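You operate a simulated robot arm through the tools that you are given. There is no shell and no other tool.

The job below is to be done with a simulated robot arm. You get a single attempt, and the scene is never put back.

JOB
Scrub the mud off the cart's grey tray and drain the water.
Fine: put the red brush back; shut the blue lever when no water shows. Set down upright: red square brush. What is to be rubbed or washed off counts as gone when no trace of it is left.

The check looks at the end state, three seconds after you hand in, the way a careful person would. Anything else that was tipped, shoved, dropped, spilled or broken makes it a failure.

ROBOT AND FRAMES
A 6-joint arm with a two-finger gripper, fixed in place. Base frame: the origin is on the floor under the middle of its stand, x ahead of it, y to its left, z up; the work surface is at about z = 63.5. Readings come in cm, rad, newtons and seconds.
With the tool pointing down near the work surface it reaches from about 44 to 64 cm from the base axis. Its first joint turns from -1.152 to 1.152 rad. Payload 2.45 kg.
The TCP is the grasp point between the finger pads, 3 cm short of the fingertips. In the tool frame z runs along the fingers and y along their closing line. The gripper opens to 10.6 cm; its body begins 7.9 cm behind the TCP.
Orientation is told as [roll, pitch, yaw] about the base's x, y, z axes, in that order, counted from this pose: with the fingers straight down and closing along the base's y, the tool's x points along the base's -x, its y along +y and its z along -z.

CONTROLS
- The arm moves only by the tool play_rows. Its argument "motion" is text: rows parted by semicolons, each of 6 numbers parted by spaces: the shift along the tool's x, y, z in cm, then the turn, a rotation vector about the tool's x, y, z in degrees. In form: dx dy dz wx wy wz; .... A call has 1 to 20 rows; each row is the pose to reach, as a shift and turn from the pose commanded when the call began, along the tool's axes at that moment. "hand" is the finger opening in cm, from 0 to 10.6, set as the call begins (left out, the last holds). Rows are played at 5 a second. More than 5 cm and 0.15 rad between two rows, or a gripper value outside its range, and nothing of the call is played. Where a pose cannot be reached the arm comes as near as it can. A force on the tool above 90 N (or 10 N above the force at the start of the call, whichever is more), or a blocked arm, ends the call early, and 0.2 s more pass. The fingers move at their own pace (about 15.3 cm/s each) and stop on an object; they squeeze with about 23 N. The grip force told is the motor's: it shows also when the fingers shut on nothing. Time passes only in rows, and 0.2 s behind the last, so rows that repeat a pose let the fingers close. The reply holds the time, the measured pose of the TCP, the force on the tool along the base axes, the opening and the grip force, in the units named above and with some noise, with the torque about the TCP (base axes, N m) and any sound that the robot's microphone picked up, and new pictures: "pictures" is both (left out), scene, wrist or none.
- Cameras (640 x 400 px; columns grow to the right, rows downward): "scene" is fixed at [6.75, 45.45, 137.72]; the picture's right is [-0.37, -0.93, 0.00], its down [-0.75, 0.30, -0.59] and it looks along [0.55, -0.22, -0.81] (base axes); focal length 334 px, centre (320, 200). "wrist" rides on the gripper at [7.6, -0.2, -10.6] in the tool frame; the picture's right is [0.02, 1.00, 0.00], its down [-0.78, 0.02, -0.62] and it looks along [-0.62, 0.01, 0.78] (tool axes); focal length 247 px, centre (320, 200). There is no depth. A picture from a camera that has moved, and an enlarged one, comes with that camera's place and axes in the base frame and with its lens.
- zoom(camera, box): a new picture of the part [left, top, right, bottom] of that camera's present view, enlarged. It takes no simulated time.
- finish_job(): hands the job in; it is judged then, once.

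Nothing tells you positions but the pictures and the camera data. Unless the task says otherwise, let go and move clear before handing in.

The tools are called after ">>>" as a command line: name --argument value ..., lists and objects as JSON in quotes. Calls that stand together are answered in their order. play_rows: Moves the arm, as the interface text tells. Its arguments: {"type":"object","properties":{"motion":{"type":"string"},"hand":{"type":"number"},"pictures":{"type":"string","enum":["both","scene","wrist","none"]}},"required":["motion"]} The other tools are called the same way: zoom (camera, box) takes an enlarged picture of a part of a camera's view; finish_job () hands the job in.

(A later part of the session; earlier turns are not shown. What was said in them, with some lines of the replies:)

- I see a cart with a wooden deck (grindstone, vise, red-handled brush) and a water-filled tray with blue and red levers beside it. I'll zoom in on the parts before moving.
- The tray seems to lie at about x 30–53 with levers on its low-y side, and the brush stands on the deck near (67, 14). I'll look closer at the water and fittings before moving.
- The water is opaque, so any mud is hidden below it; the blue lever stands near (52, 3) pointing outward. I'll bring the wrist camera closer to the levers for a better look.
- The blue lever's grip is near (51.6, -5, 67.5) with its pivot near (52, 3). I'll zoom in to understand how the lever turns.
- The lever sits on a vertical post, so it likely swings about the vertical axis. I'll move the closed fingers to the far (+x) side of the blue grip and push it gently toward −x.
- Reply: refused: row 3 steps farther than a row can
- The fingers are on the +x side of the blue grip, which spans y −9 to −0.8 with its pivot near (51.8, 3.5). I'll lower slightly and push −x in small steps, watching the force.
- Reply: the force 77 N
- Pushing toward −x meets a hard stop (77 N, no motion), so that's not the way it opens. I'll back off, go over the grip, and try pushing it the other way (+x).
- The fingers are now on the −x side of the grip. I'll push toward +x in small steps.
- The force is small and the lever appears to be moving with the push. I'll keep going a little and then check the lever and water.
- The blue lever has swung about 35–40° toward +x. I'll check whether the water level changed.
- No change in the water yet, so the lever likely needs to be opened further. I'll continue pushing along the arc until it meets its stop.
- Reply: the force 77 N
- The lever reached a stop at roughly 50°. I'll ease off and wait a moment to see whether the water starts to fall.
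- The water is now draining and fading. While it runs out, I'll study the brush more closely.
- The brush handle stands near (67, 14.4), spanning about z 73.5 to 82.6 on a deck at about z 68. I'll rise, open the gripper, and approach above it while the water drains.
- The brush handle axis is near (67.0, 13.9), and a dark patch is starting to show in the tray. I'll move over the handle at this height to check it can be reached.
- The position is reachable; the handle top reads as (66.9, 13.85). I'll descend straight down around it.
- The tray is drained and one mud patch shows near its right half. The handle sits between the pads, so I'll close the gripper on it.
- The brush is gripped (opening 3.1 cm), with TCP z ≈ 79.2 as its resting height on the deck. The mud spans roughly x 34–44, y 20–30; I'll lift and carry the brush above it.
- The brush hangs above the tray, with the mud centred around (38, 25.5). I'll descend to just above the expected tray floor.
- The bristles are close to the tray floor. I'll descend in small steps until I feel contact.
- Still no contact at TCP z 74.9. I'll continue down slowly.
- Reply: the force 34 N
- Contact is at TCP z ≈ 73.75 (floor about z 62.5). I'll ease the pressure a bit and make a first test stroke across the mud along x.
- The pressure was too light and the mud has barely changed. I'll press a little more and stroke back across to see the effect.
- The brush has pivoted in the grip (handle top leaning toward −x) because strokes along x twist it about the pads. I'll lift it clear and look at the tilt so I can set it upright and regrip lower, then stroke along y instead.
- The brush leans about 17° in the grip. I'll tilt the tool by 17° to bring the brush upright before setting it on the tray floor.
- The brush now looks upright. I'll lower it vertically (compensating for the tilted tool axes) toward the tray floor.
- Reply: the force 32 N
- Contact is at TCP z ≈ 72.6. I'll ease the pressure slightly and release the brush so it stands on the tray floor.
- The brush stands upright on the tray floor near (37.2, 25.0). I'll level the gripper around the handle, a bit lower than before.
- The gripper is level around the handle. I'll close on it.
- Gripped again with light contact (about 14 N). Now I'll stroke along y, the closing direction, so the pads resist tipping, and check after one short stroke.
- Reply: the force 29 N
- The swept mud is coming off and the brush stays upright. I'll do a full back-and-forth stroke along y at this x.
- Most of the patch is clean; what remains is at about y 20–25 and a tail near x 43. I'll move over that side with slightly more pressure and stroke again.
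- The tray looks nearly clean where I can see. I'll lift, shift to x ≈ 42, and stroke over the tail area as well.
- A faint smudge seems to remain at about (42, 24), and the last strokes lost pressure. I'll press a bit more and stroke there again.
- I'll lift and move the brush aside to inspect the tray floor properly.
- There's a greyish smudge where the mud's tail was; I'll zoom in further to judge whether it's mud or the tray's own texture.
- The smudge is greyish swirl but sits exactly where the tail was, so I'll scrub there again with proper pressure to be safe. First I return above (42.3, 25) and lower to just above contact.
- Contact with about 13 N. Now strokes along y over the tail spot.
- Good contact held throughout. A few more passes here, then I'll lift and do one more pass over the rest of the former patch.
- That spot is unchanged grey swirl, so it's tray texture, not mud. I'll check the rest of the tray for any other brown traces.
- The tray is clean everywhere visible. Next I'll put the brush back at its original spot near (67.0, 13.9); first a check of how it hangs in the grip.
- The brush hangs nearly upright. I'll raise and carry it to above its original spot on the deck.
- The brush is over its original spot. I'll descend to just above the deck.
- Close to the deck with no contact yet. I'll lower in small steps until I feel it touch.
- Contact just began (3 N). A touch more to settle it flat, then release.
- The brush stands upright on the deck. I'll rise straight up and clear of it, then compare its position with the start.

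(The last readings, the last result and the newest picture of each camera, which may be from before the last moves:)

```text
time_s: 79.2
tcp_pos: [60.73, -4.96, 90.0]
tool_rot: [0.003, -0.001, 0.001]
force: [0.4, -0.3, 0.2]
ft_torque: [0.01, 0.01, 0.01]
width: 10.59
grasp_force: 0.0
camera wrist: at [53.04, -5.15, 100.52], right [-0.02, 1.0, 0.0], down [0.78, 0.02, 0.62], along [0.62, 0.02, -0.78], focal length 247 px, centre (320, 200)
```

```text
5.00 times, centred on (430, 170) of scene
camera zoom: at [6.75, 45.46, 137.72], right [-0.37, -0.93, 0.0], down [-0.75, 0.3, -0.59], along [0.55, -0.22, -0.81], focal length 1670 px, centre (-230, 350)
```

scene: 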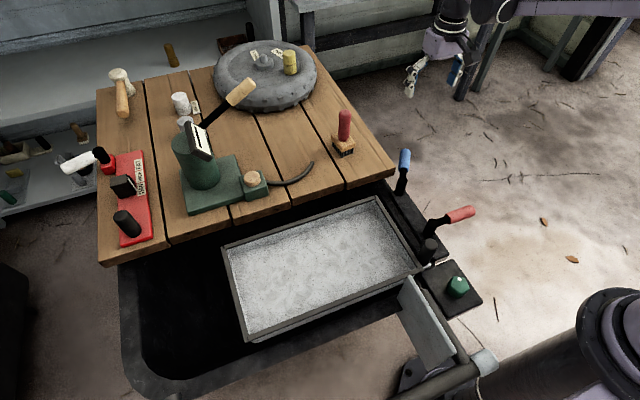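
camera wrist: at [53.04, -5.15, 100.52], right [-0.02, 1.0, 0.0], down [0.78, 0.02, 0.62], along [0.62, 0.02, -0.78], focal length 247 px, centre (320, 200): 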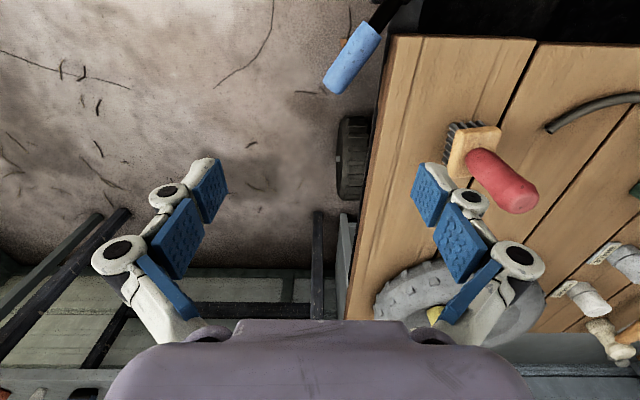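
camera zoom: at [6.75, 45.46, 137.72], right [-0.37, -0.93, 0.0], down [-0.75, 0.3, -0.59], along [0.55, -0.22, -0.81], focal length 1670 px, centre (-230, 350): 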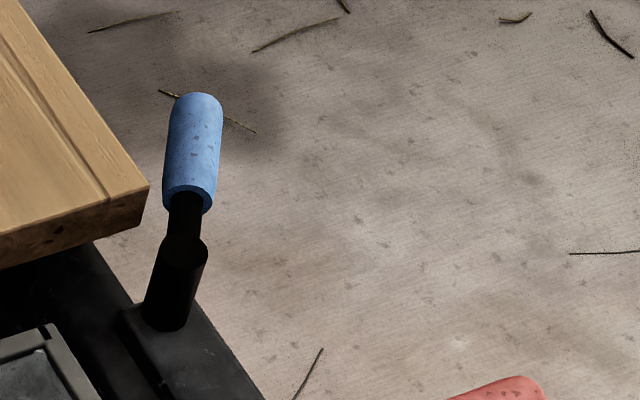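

The brush is back in its place. Now I'll shut the blue lever; first a precise look at where its grip is now.

>>> zoom --camera "wrist" --box '[280, 0, 480, 125]'

>>> zoom --camera "scene" --box '[210, 180, 430, 350]'

```text
3.20 times, centred on (380, 62) of wrist
camera zoom: at [53.04, -5.15, 100.52], right [-0.02, 1.0, 0.0], down [0.78, 0.02, 0.62], along [0.62, 0.02, -0.78], focal length 790 px, centre (128, 640)
```

zoom: 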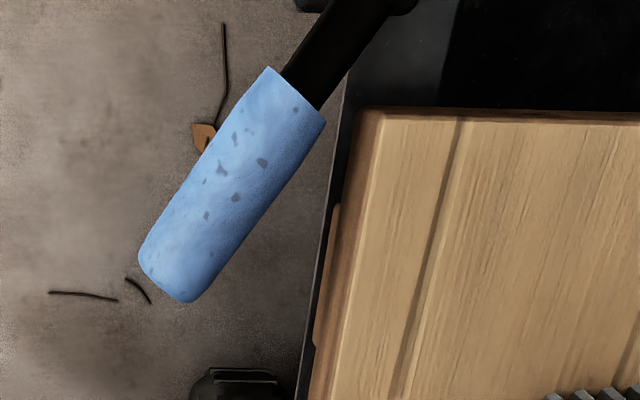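

```text
2.35 times, centred on (320, 265) of scene
camera zoom: at [6.75, 45.46, 137.72], right [-0.37, -0.93, 0.0], down [-0.75, 0.3, -0.59], along [0.55, -0.22, -0.81], focal length 786 px, centre (320, 47)
```

zoom: 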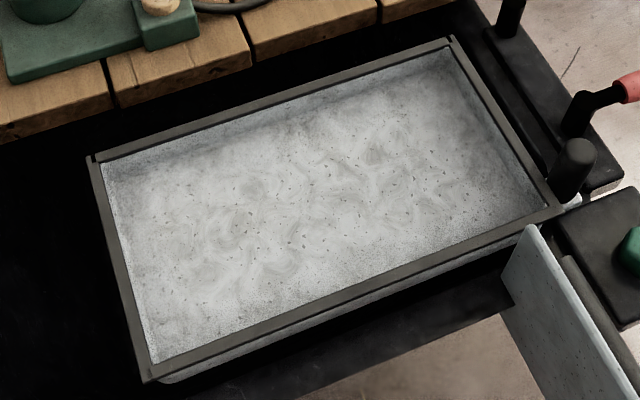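

The lever's grip now runs from about (55, 1) to (61.5, -3.5), with the deck edge at y ≈ 3. I'll bring the closed fingers down on its deck side near its tip, at about (63.4, -0.1).

>>> play_rows --motion "-1.3 2.4 2 0 0 0; -2.7 4.85 4 0 0 0; -2.7 4.85 7 0 0 0; -2.7 4.85 10 0 0 0; -2.7 4.85 12 0 0 0; -2.7 4.85 12 0 0 0" --hand 0

>>> zoom --camera "scene" --box '[360, 100, 480, 210]'

>>> zoom --camera "wrist" --box '[220, 0, 420, 200]'

```text
time_s: 80.6
tcp_pos: [63.57, -0.08, 77.9]
tool_rot: [0.002, -0.003, -0.001]
force: [-0.2, -0.3, 0.0]
ft_torque: [0.0, 0.02, -0.01]
width: 0.0
grasp_force: 22.8
camera wrist: at [55.8, -0.33, 88.53], right [-0.02, 1.0, 0.0], down [0.78, 0.02, 0.62], along [0.62, 0.01, -0.78], focal length 247 px, centre (320, 200)
```

scene: 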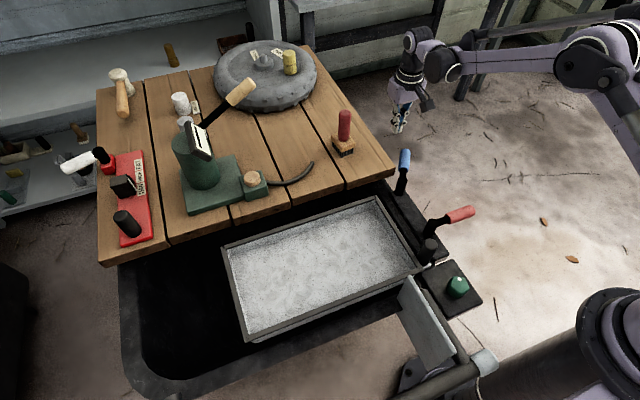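
wrist: 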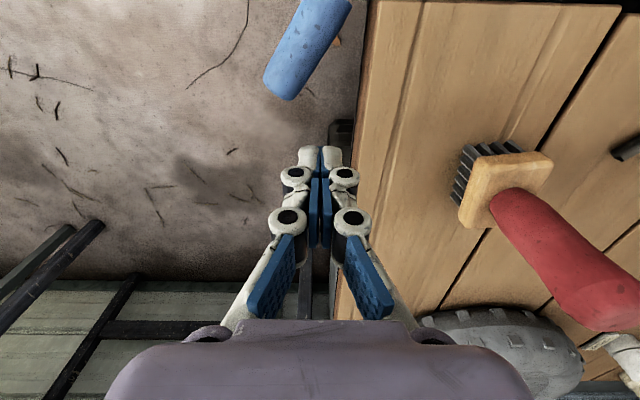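

```text
3.64 times, centred on (420, 155) of scene
camera zoom: at [6.75, 45.45, 137.72], right [-0.37, -0.93, 0.0], down [-0.75, 0.3, -0.59], along [0.55, -0.22, -0.81], focal length 1214 px, centre (-44, 364)
```

zoom: 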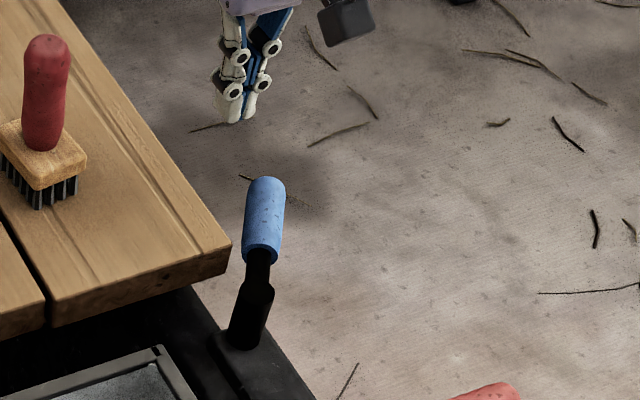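

```text
2.00 times, centred on (320, 100) of wrist
camera zoom: at [55.8, -0.33, 88.53], right [-0.02, 1.0, 0.0], down [0.78, 0.02, 0.62], along [0.62, 0.01, -0.78], focal length 494 px, centre (320, 400)
```

zoom: 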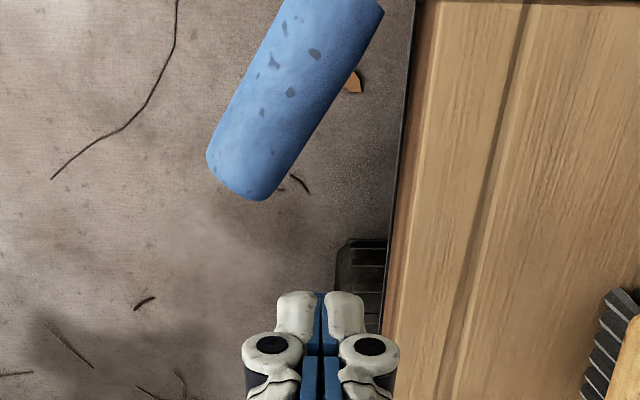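

The spot is clear between the lever grip and the deck edge. I'll go down beside the grip.

>>> play_rows --motion "0.3 0.2 2.5 0 0 0; 0.3 0.2 5 0 0 0; 0.3 0.2 7.5 0 0 0; 0.3 0.2 9.2 0 0 0; 0.3 0.2 9.2 0 0 0" --hand 0

>>> zoom --camera "scene" --box '[360, 100, 480, 210]'

```text
time_s: 81.8
tcp_pos: [63.18, 0.13, 68.89]
tool_rot: [0.0, -0.001, 0.0]
force: [0.6, -0.1, 0.0]
ft_torque: [0.04, -0.01, 0.0]
width: 0.0
grasp_force: 23.4
camera wrist: at [55.52, -0.21, 79.31], right [-0.02, 1.0, 0.0], down [0.78, 0.02, 0.62], along [0.62, 0.01, -0.78], focal length 247 px, centre (320, 200)
```

scene: 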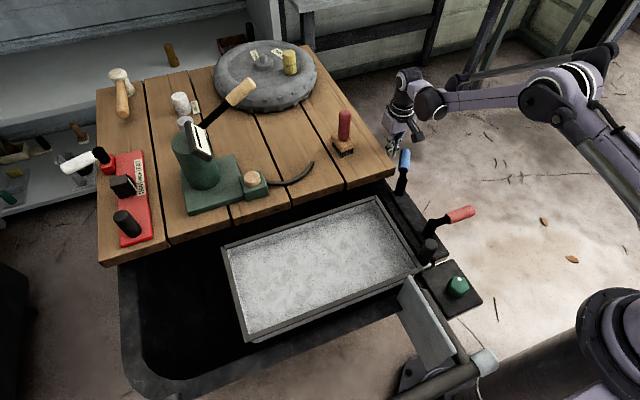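
wrist: 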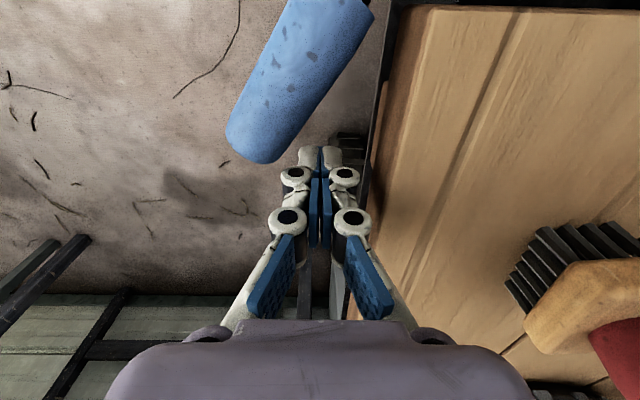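

```text
3.64 times, centred on (420, 155) of scene
camera zoom: at [6.75, 45.45, 137.72], right [-0.37, -0.93, 0.0], down [-0.75, 0.3, -0.59], along [0.55, -0.22, -0.81], focal length 1214 px, centre (-44, 364)
```

zoom: 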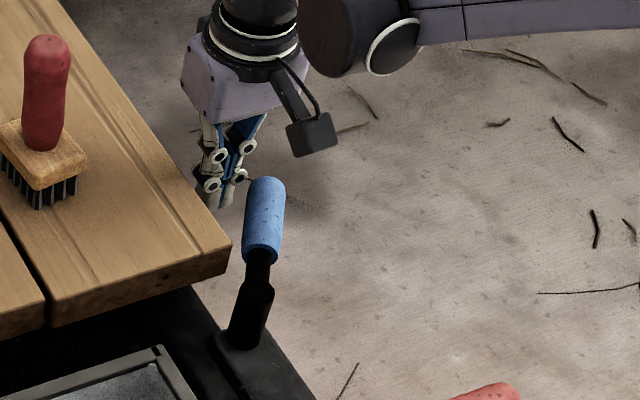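

The fingers are on the deck side of the grip. I'll push the lever back along its arc toward the shut position.

>>> play_rows --motion "0.5 -0.5 0 0 0 0; 0.9 -0.92 0 0 0 0; 1.4 -1.6 0 0 0 0; 1.85 -2.32 0 0 0 0; 2.5 -3 0 0 0 0; 3.2 -3.67 0 0 0 0; 3.9 -4.2 0 0 0 0; 4.6 -4.72 0 0 0 0; 5.4 -5.2 0 0 0 0; 6.2 -5.62 0 0 0 0; 6.9 -5.75 0 0 0 0; 7.5 -5.82 0 0 0 0" --hand 0

>>> zoom --camera "scene" --box '[360, 120, 480, 220]'

```text
time_s: 84.4
tcp_pos: [55.77, -5.83, 68.83]
tool_rot: [0.001, -0.001, 0.0]
force: [0.4, -0.2, -0.2]
ft_torque: [0.04, 0.0, 0.04]
width: 0.01
grasp_force: 22.8
camera wrist: at [48.05, -6.12, 79.36], right [-0.02, 1.0, 0.0], down [0.78, 0.02, 0.62], along [0.62, 0.01, -0.78], focal length 247 px, centre (320, 200)
```

scene: 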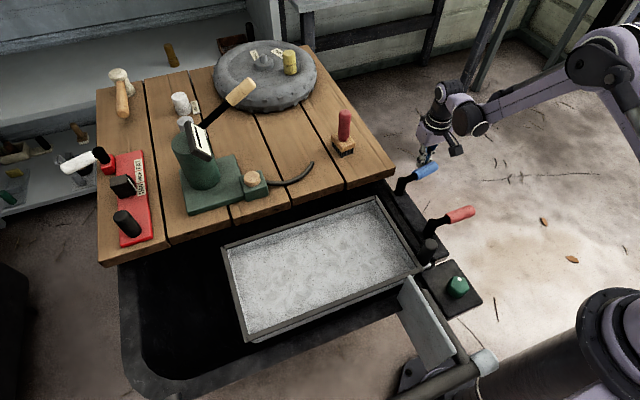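
wrist: 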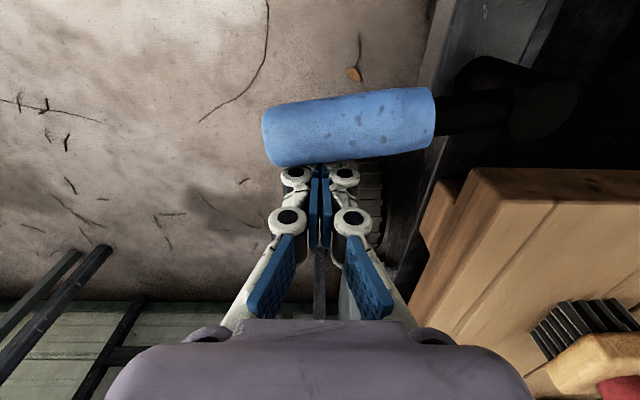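

```text
4.00 times, centred on (420, 170) of scene
camera zoom: at [6.75, 45.45, 137.72], right [-0.37, -0.93, 0.0], down [-0.75, 0.3, -0.59], along [0.55, -0.22, -0.81], focal length 1336 px, centre (-80, 320)
```

zoom: 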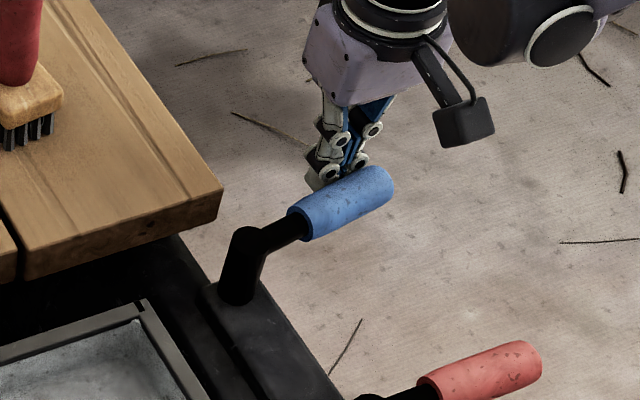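

The lever is nearly shut (about 10° left). I'll push on gently until I feel its stop.

>>> play_rows --motion "0.4 0 0 0 0 0; 0.8 0 0 0 0 0; 1.1 0 0 0 0 0; 1.4 0 0 0 0 0; 1.6 0 0 0 0 0" --hand 0 --pictures "none"

```text
time_s: 85.6
tcp_pos: [54.2, -5.84, 68.89]
tool_rot: [0.002, -0.001, 0.0]
force: [1.7, 0.5, 0.7]
ft_torque: [-0.02, -0.01, 0.01]
width: 0.6
grasp_force: 28.1
```

>>> play_rows --motion "0.15 0 0 0 0 0; 0.3 0 0 0 0 0; 0.45 0 0 0 0 0; 0.6 0 0 0 0 0" --hand 0

>>> zoom --camera "scene" --box '[360, 120, 480, 220]'

```text
time_s: 86.6
tcp_pos: [53.88, -5.71, 68.88]
tool_rot: [0.001, -0.015, 0.001]
force: [35.6, 1.4, 14.2]
ft_torque: [0.05, -0.13, -0.14]
width: 0.6
grasp_force: 28.7
camera wrist: at [46.12, -6.02, 79.31], right [-0.02, 1.0, 0.0], down [0.77, 0.02, 0.63], along [0.63, 0.01, -0.77], focal length 247 px, centre (320, 200)
```

scene: 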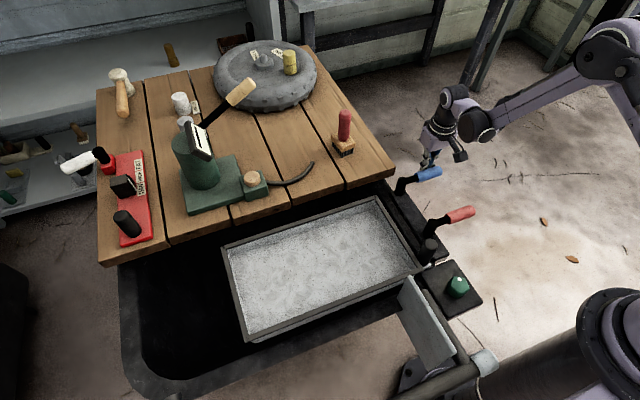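
wrist: 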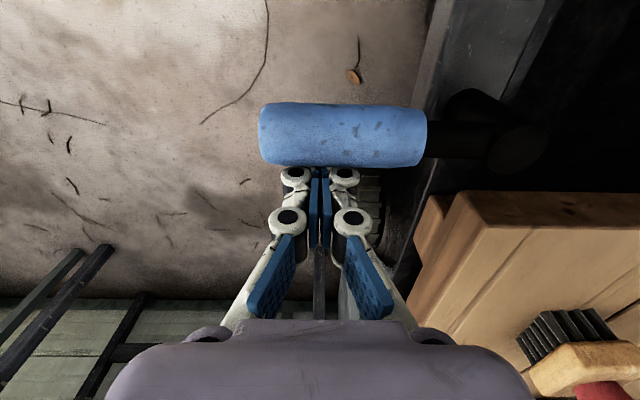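

```text
4.00 times, centred on (420, 170) of scene
camera zoom: at [6.79, 45.46, 137.72], right [-0.37, -0.93, 0.0], down [-0.75, 0.3, -0.59], along [0.55, -0.22, -0.81], focal length 1336 px, centre (-80, 320)
```

zoom: 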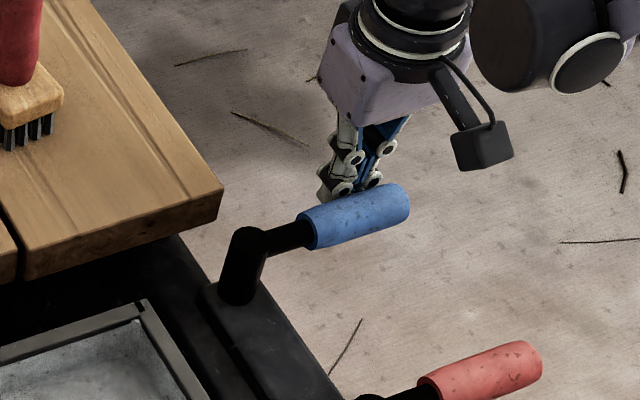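

The lever is back against its shut stop (36 N) and parallel to the red one. I'll back off, rise, and move clear.

>>> play_rows --motion "-1 0 0 0 0 0; -2.5 0 -0.5 0 0 0; -3 0 -4 0 0 0; -3 0 -8 0 0 0; -3 0 -12 0 0 0; -1 0 -15 0 0 0; 2 0 -18 0 0 0; 5 1 -20 0 0 0; 8 2 -22 0 0 0; 11 3 -24 0 0 0; 14 4 -26 0 0 0; 14 4 -26 0 0 0" --hand 0

>>> zoom --camera "scene" --box '[360, 120, 500, 240]'

>>> zoom --camera "scene" --box '[210, 180, 430, 350]'

>>> zoom --camera "scene" --box '[310, 90, 410, 170]'

```text
time_s: 89.2
tcp_pos: [39.4, -1.71, 94.65]
tool_rot: [0.002, -0.004, 0.0]
force: [0.3, 0.6, 0.2]
ft_torque: [-0.01, -0.04, 0.03]
width: 0.0
grasp_force: 28.5
camera wrist: at [31.74, -2.02, 105.29], right [-0.02, 1.0, 0.0], down [0.78, 0.02, 0.62], along [0.62, 0.01, -0.78], focal length 247 px, centre (320, 200)
```

scene: 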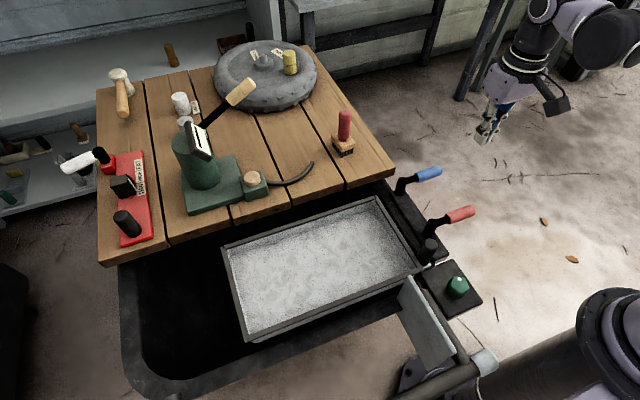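
wrist: 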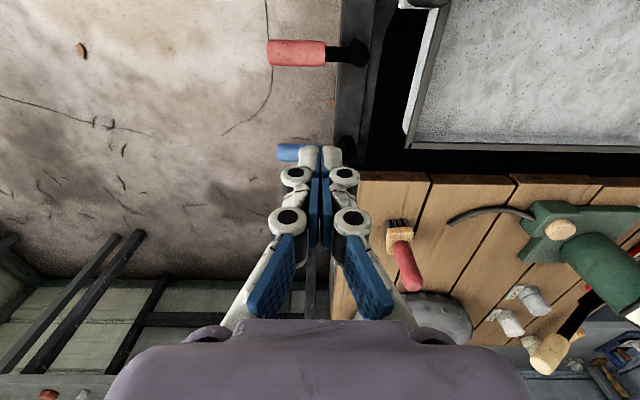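

```text
3.33 times, centred on (430, 180) of scene
camera zoom: at [6.75, 45.45, 137.72], right [-0.37, -0.93, 0.0], down [-0.75, 0.3, -0.59], along [0.55, -0.22, -0.81], focal length 1113 px, centre (-47, 267)
```

zoom: 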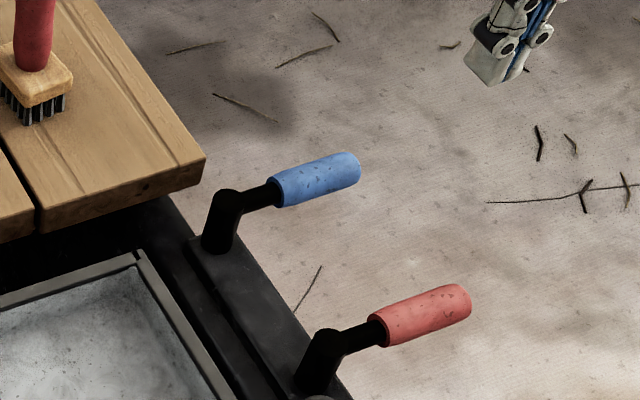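

```text
2.35 times, centred on (320, 265) of scene
camera zoom: at [6.75, 45.45, 137.72], right [-0.37, -0.93, 0.0], down [-0.75, 0.3, -0.59], along [0.55, -0.22, -0.81], focal length 786 px, centre (320, 47)
```

zoom: 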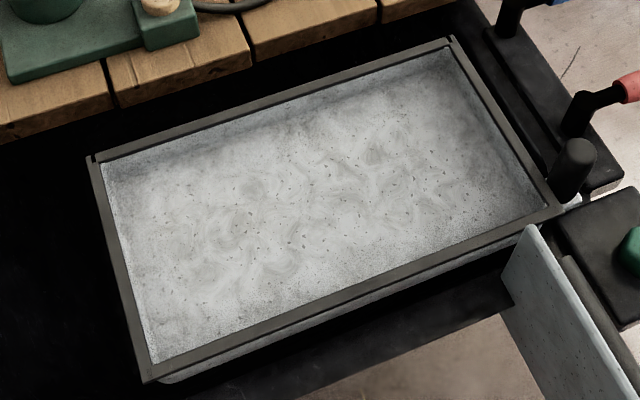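

```text
5.00 times, centred on (360, 130) of scene
camera zoom: at [6.75, 45.45, 137.72], right [-0.37, -0.93, 0.0], down [-0.75, 0.3, -0.59], along [0.55, -0.22, -0.81], focal length 1670 px, centre (120, 550)
```

zoom: 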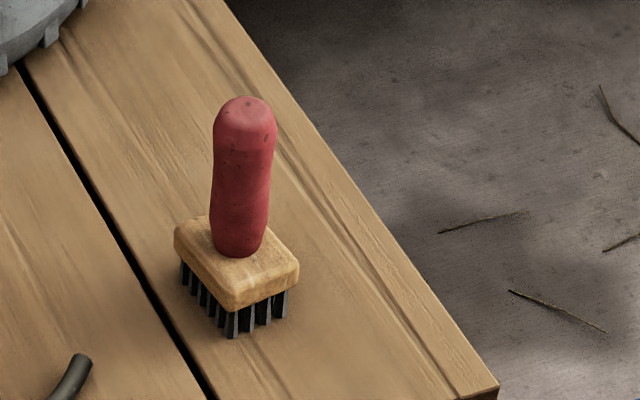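

The lever is shut, the brush stands in place, and the tray looks clean and dry. I'll take one closer overhead look with the wrist camera at the scrubbed area before handing in.

>>> play_rows --motion "1 4 -1 0 0 0; 2 8 -1 0 0 0; 3 12 -1 0 0 0; 4 16 -1 0 0 0; 5 20 -1 0 0 0; 6 24 -1 0 0 0; 7 27 -1 0 0 0; 7 27 -1 0 0 0" --hand 10.6

>>> zoom --camera "wrist" --box '[200, 40, 420, 178]'

>>> zoom --camera "wrist" --box '[260, 70, 360, 133]'

```text
time_s: 91.0
tcp_pos: [32.54, 25.2, 95.79]
tool_rot: [0.002, -0.001, 0.0]
force: [-0.4, 0.3, 0.3]
ft_torque: [-0.01, 0.01, 0.0]
width: 10.63
grasp_force: 0.1
camera wrist: at [24.9, 25.03, 106.42], right [-0.02, 1.0, 0.0], down [0.78, 0.02, 0.62], along [0.62, 0.01, -0.78], focal length 247 px, centre (320, 200)
```

scene: 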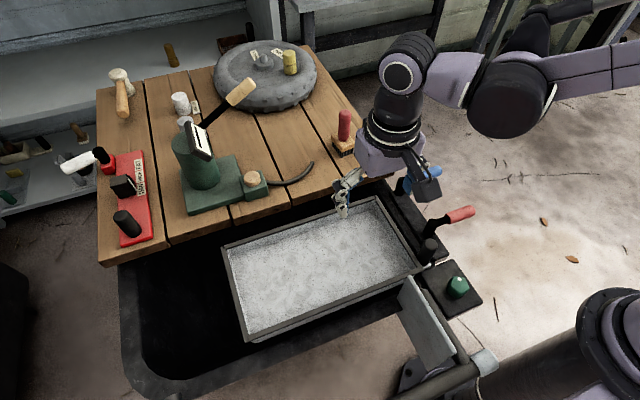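
wrist: 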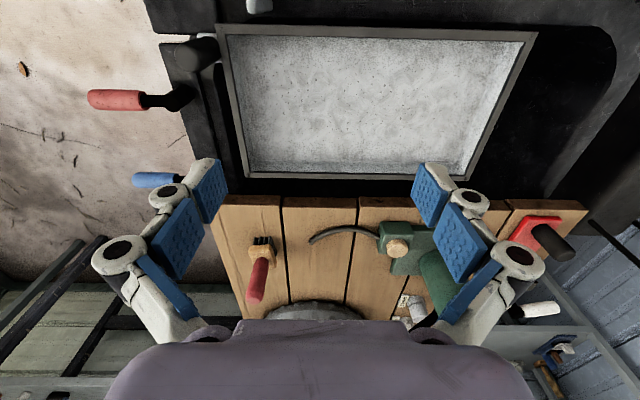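

```text
2.90 times, centred on (310, 109) of wrist
camera zoom: at [24.9, 25.03, 106.42], right [-0.02, 1.0, 0.0], down [0.78, 0.02, 0.62], along [0.62, 0.01, -0.78], focal length 716 px, centre (349, 464)
```

zoom: 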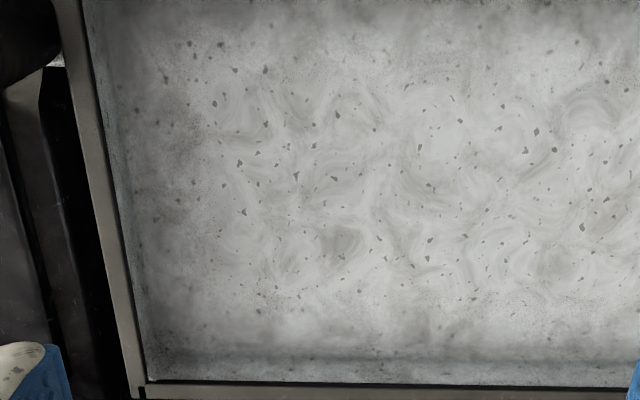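

```text
6.35 times, centred on (310, 102) of wrist
camera zoom: at [24.9, 25.03, 106.42], right [-0.02, 1.0, 0.0], down [0.78, 0.02, 0.62], along [0.62, 0.01, -0.78], focal length 1568 px, centre (384, 825)
```

zoom: 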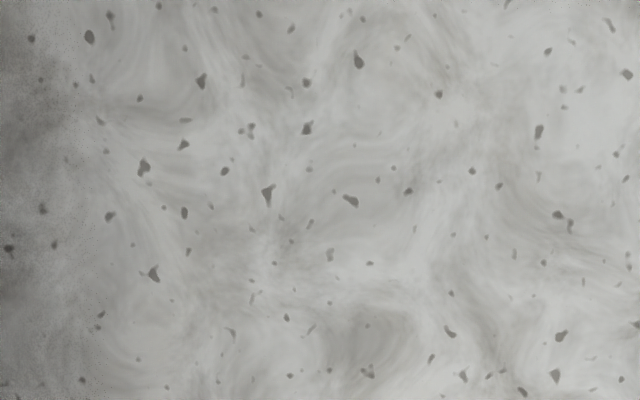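

One slightly darker swirl remains where the tail was, unchanged by repeated scrubbing. I'll compare it side by side with a similar swirl elsewhere in the tray.

>>> zoom --camera "wrist" --box '[300, 110, 340, 135]'

>>> zoom --camera "wrist" --box '[372, 118, 412, 143]'

>>> zoom --camera "scene" --box '[330, 235, 360, 254]'

>>> zoom --camera "scene" --box '[275, 250, 305, 269]'

```text
16.00 times, centred on (320, 122) of wrist
camera zoom: at [24.9, 25.03, 106.42], right [-0.02, 1.0, 0.0], down [0.78, 0.02, 0.62], along [0.62, 0.01, -0.78], focal length 3952 px, centre (320, 1440)
```

zoom: 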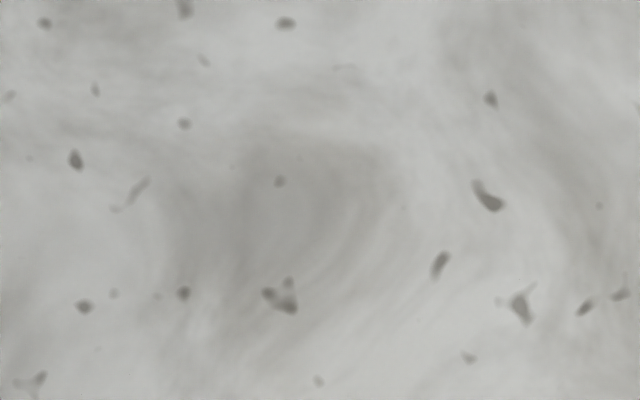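

```text
16.00 times, centred on (392, 130) of wrist
camera zoom: at [24.9, 25.03, 106.42], right [-0.02, 1.0, 0.0], down [0.78, 0.02, 0.62], along [0.62, 0.01, -0.78], focal length 3952 px, centre (-832, 1312)
```

zoom: 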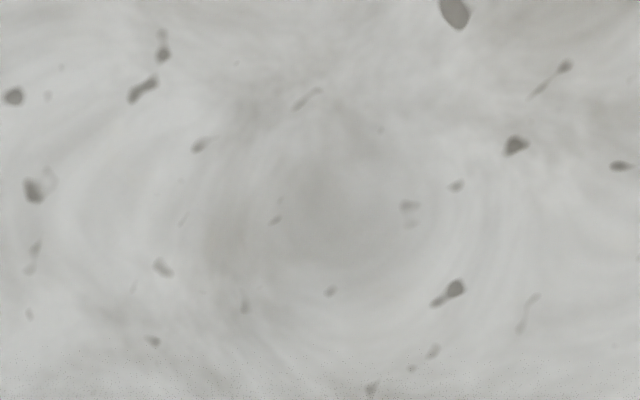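

```text
16.00 times, centred on (345, 244) of scene
camera zoom: at [6.75, 45.46, 137.72], right [-0.37, -0.93, 0.0], down [-0.75, 0.3, -0.59], along [0.55, -0.22, -0.81], focal length 5344 px, centre (-80, -512)
```

zoom: 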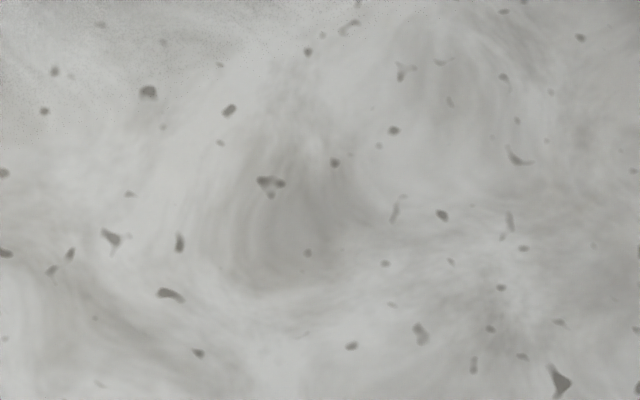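

```text
16.00 times, centred on (290, 260) of scene
camera zoom: at [6.75, 45.46, 137.72], right [-0.37, -0.93, 0.0], down [-0.75, 0.3, -0.59], along [0.55, -0.22, -0.81], focal length 5344 px, centre (800, -752)
```

zoom: 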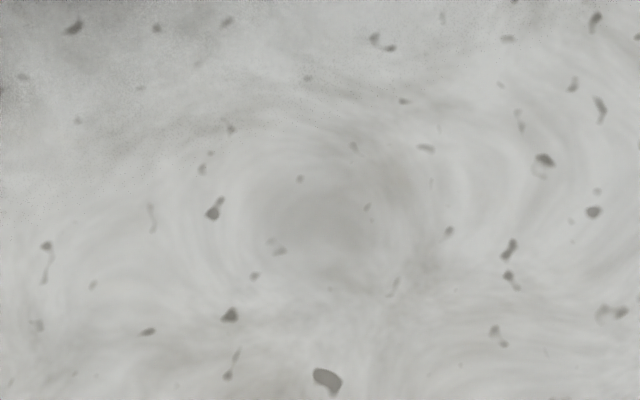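

The darker spot follows the tray's own grey swirl strokes, stays neutral in colour and didn't change with scrubbing, so I take it as tray texture with no mud left. The tray is drained, the blue lever is shut, the brush stands upright in its place and the arm is clear, so I'm handing in.

>>> finish_job

```text
The job is handed in.
```

I scrubbed the mud off the grey tray, drained the water, and handed the job in; I haven't seen the check's verdict.

- **Tray:** no brown shows anywhere in the final pictures, and no water is left. One slightly darker grey swirl remains where the mud patch had a tail. It didn't change with repeated scrubbing, so I took it to be the tray's own texture.
- **Blue lever:** I opened it to drain, then pushed it back until it met its shut stop. It now points the same way as at the start.
- **Red brush:** it stands upright on the deck in almost exactly its original spot, turned a few degrees. It tilted in the grip during the first scrub, so I stood it on the tray floor and regripped it.
- **Everything else:** I saw no other object moved or touched, and the arm was clear when I handed in.
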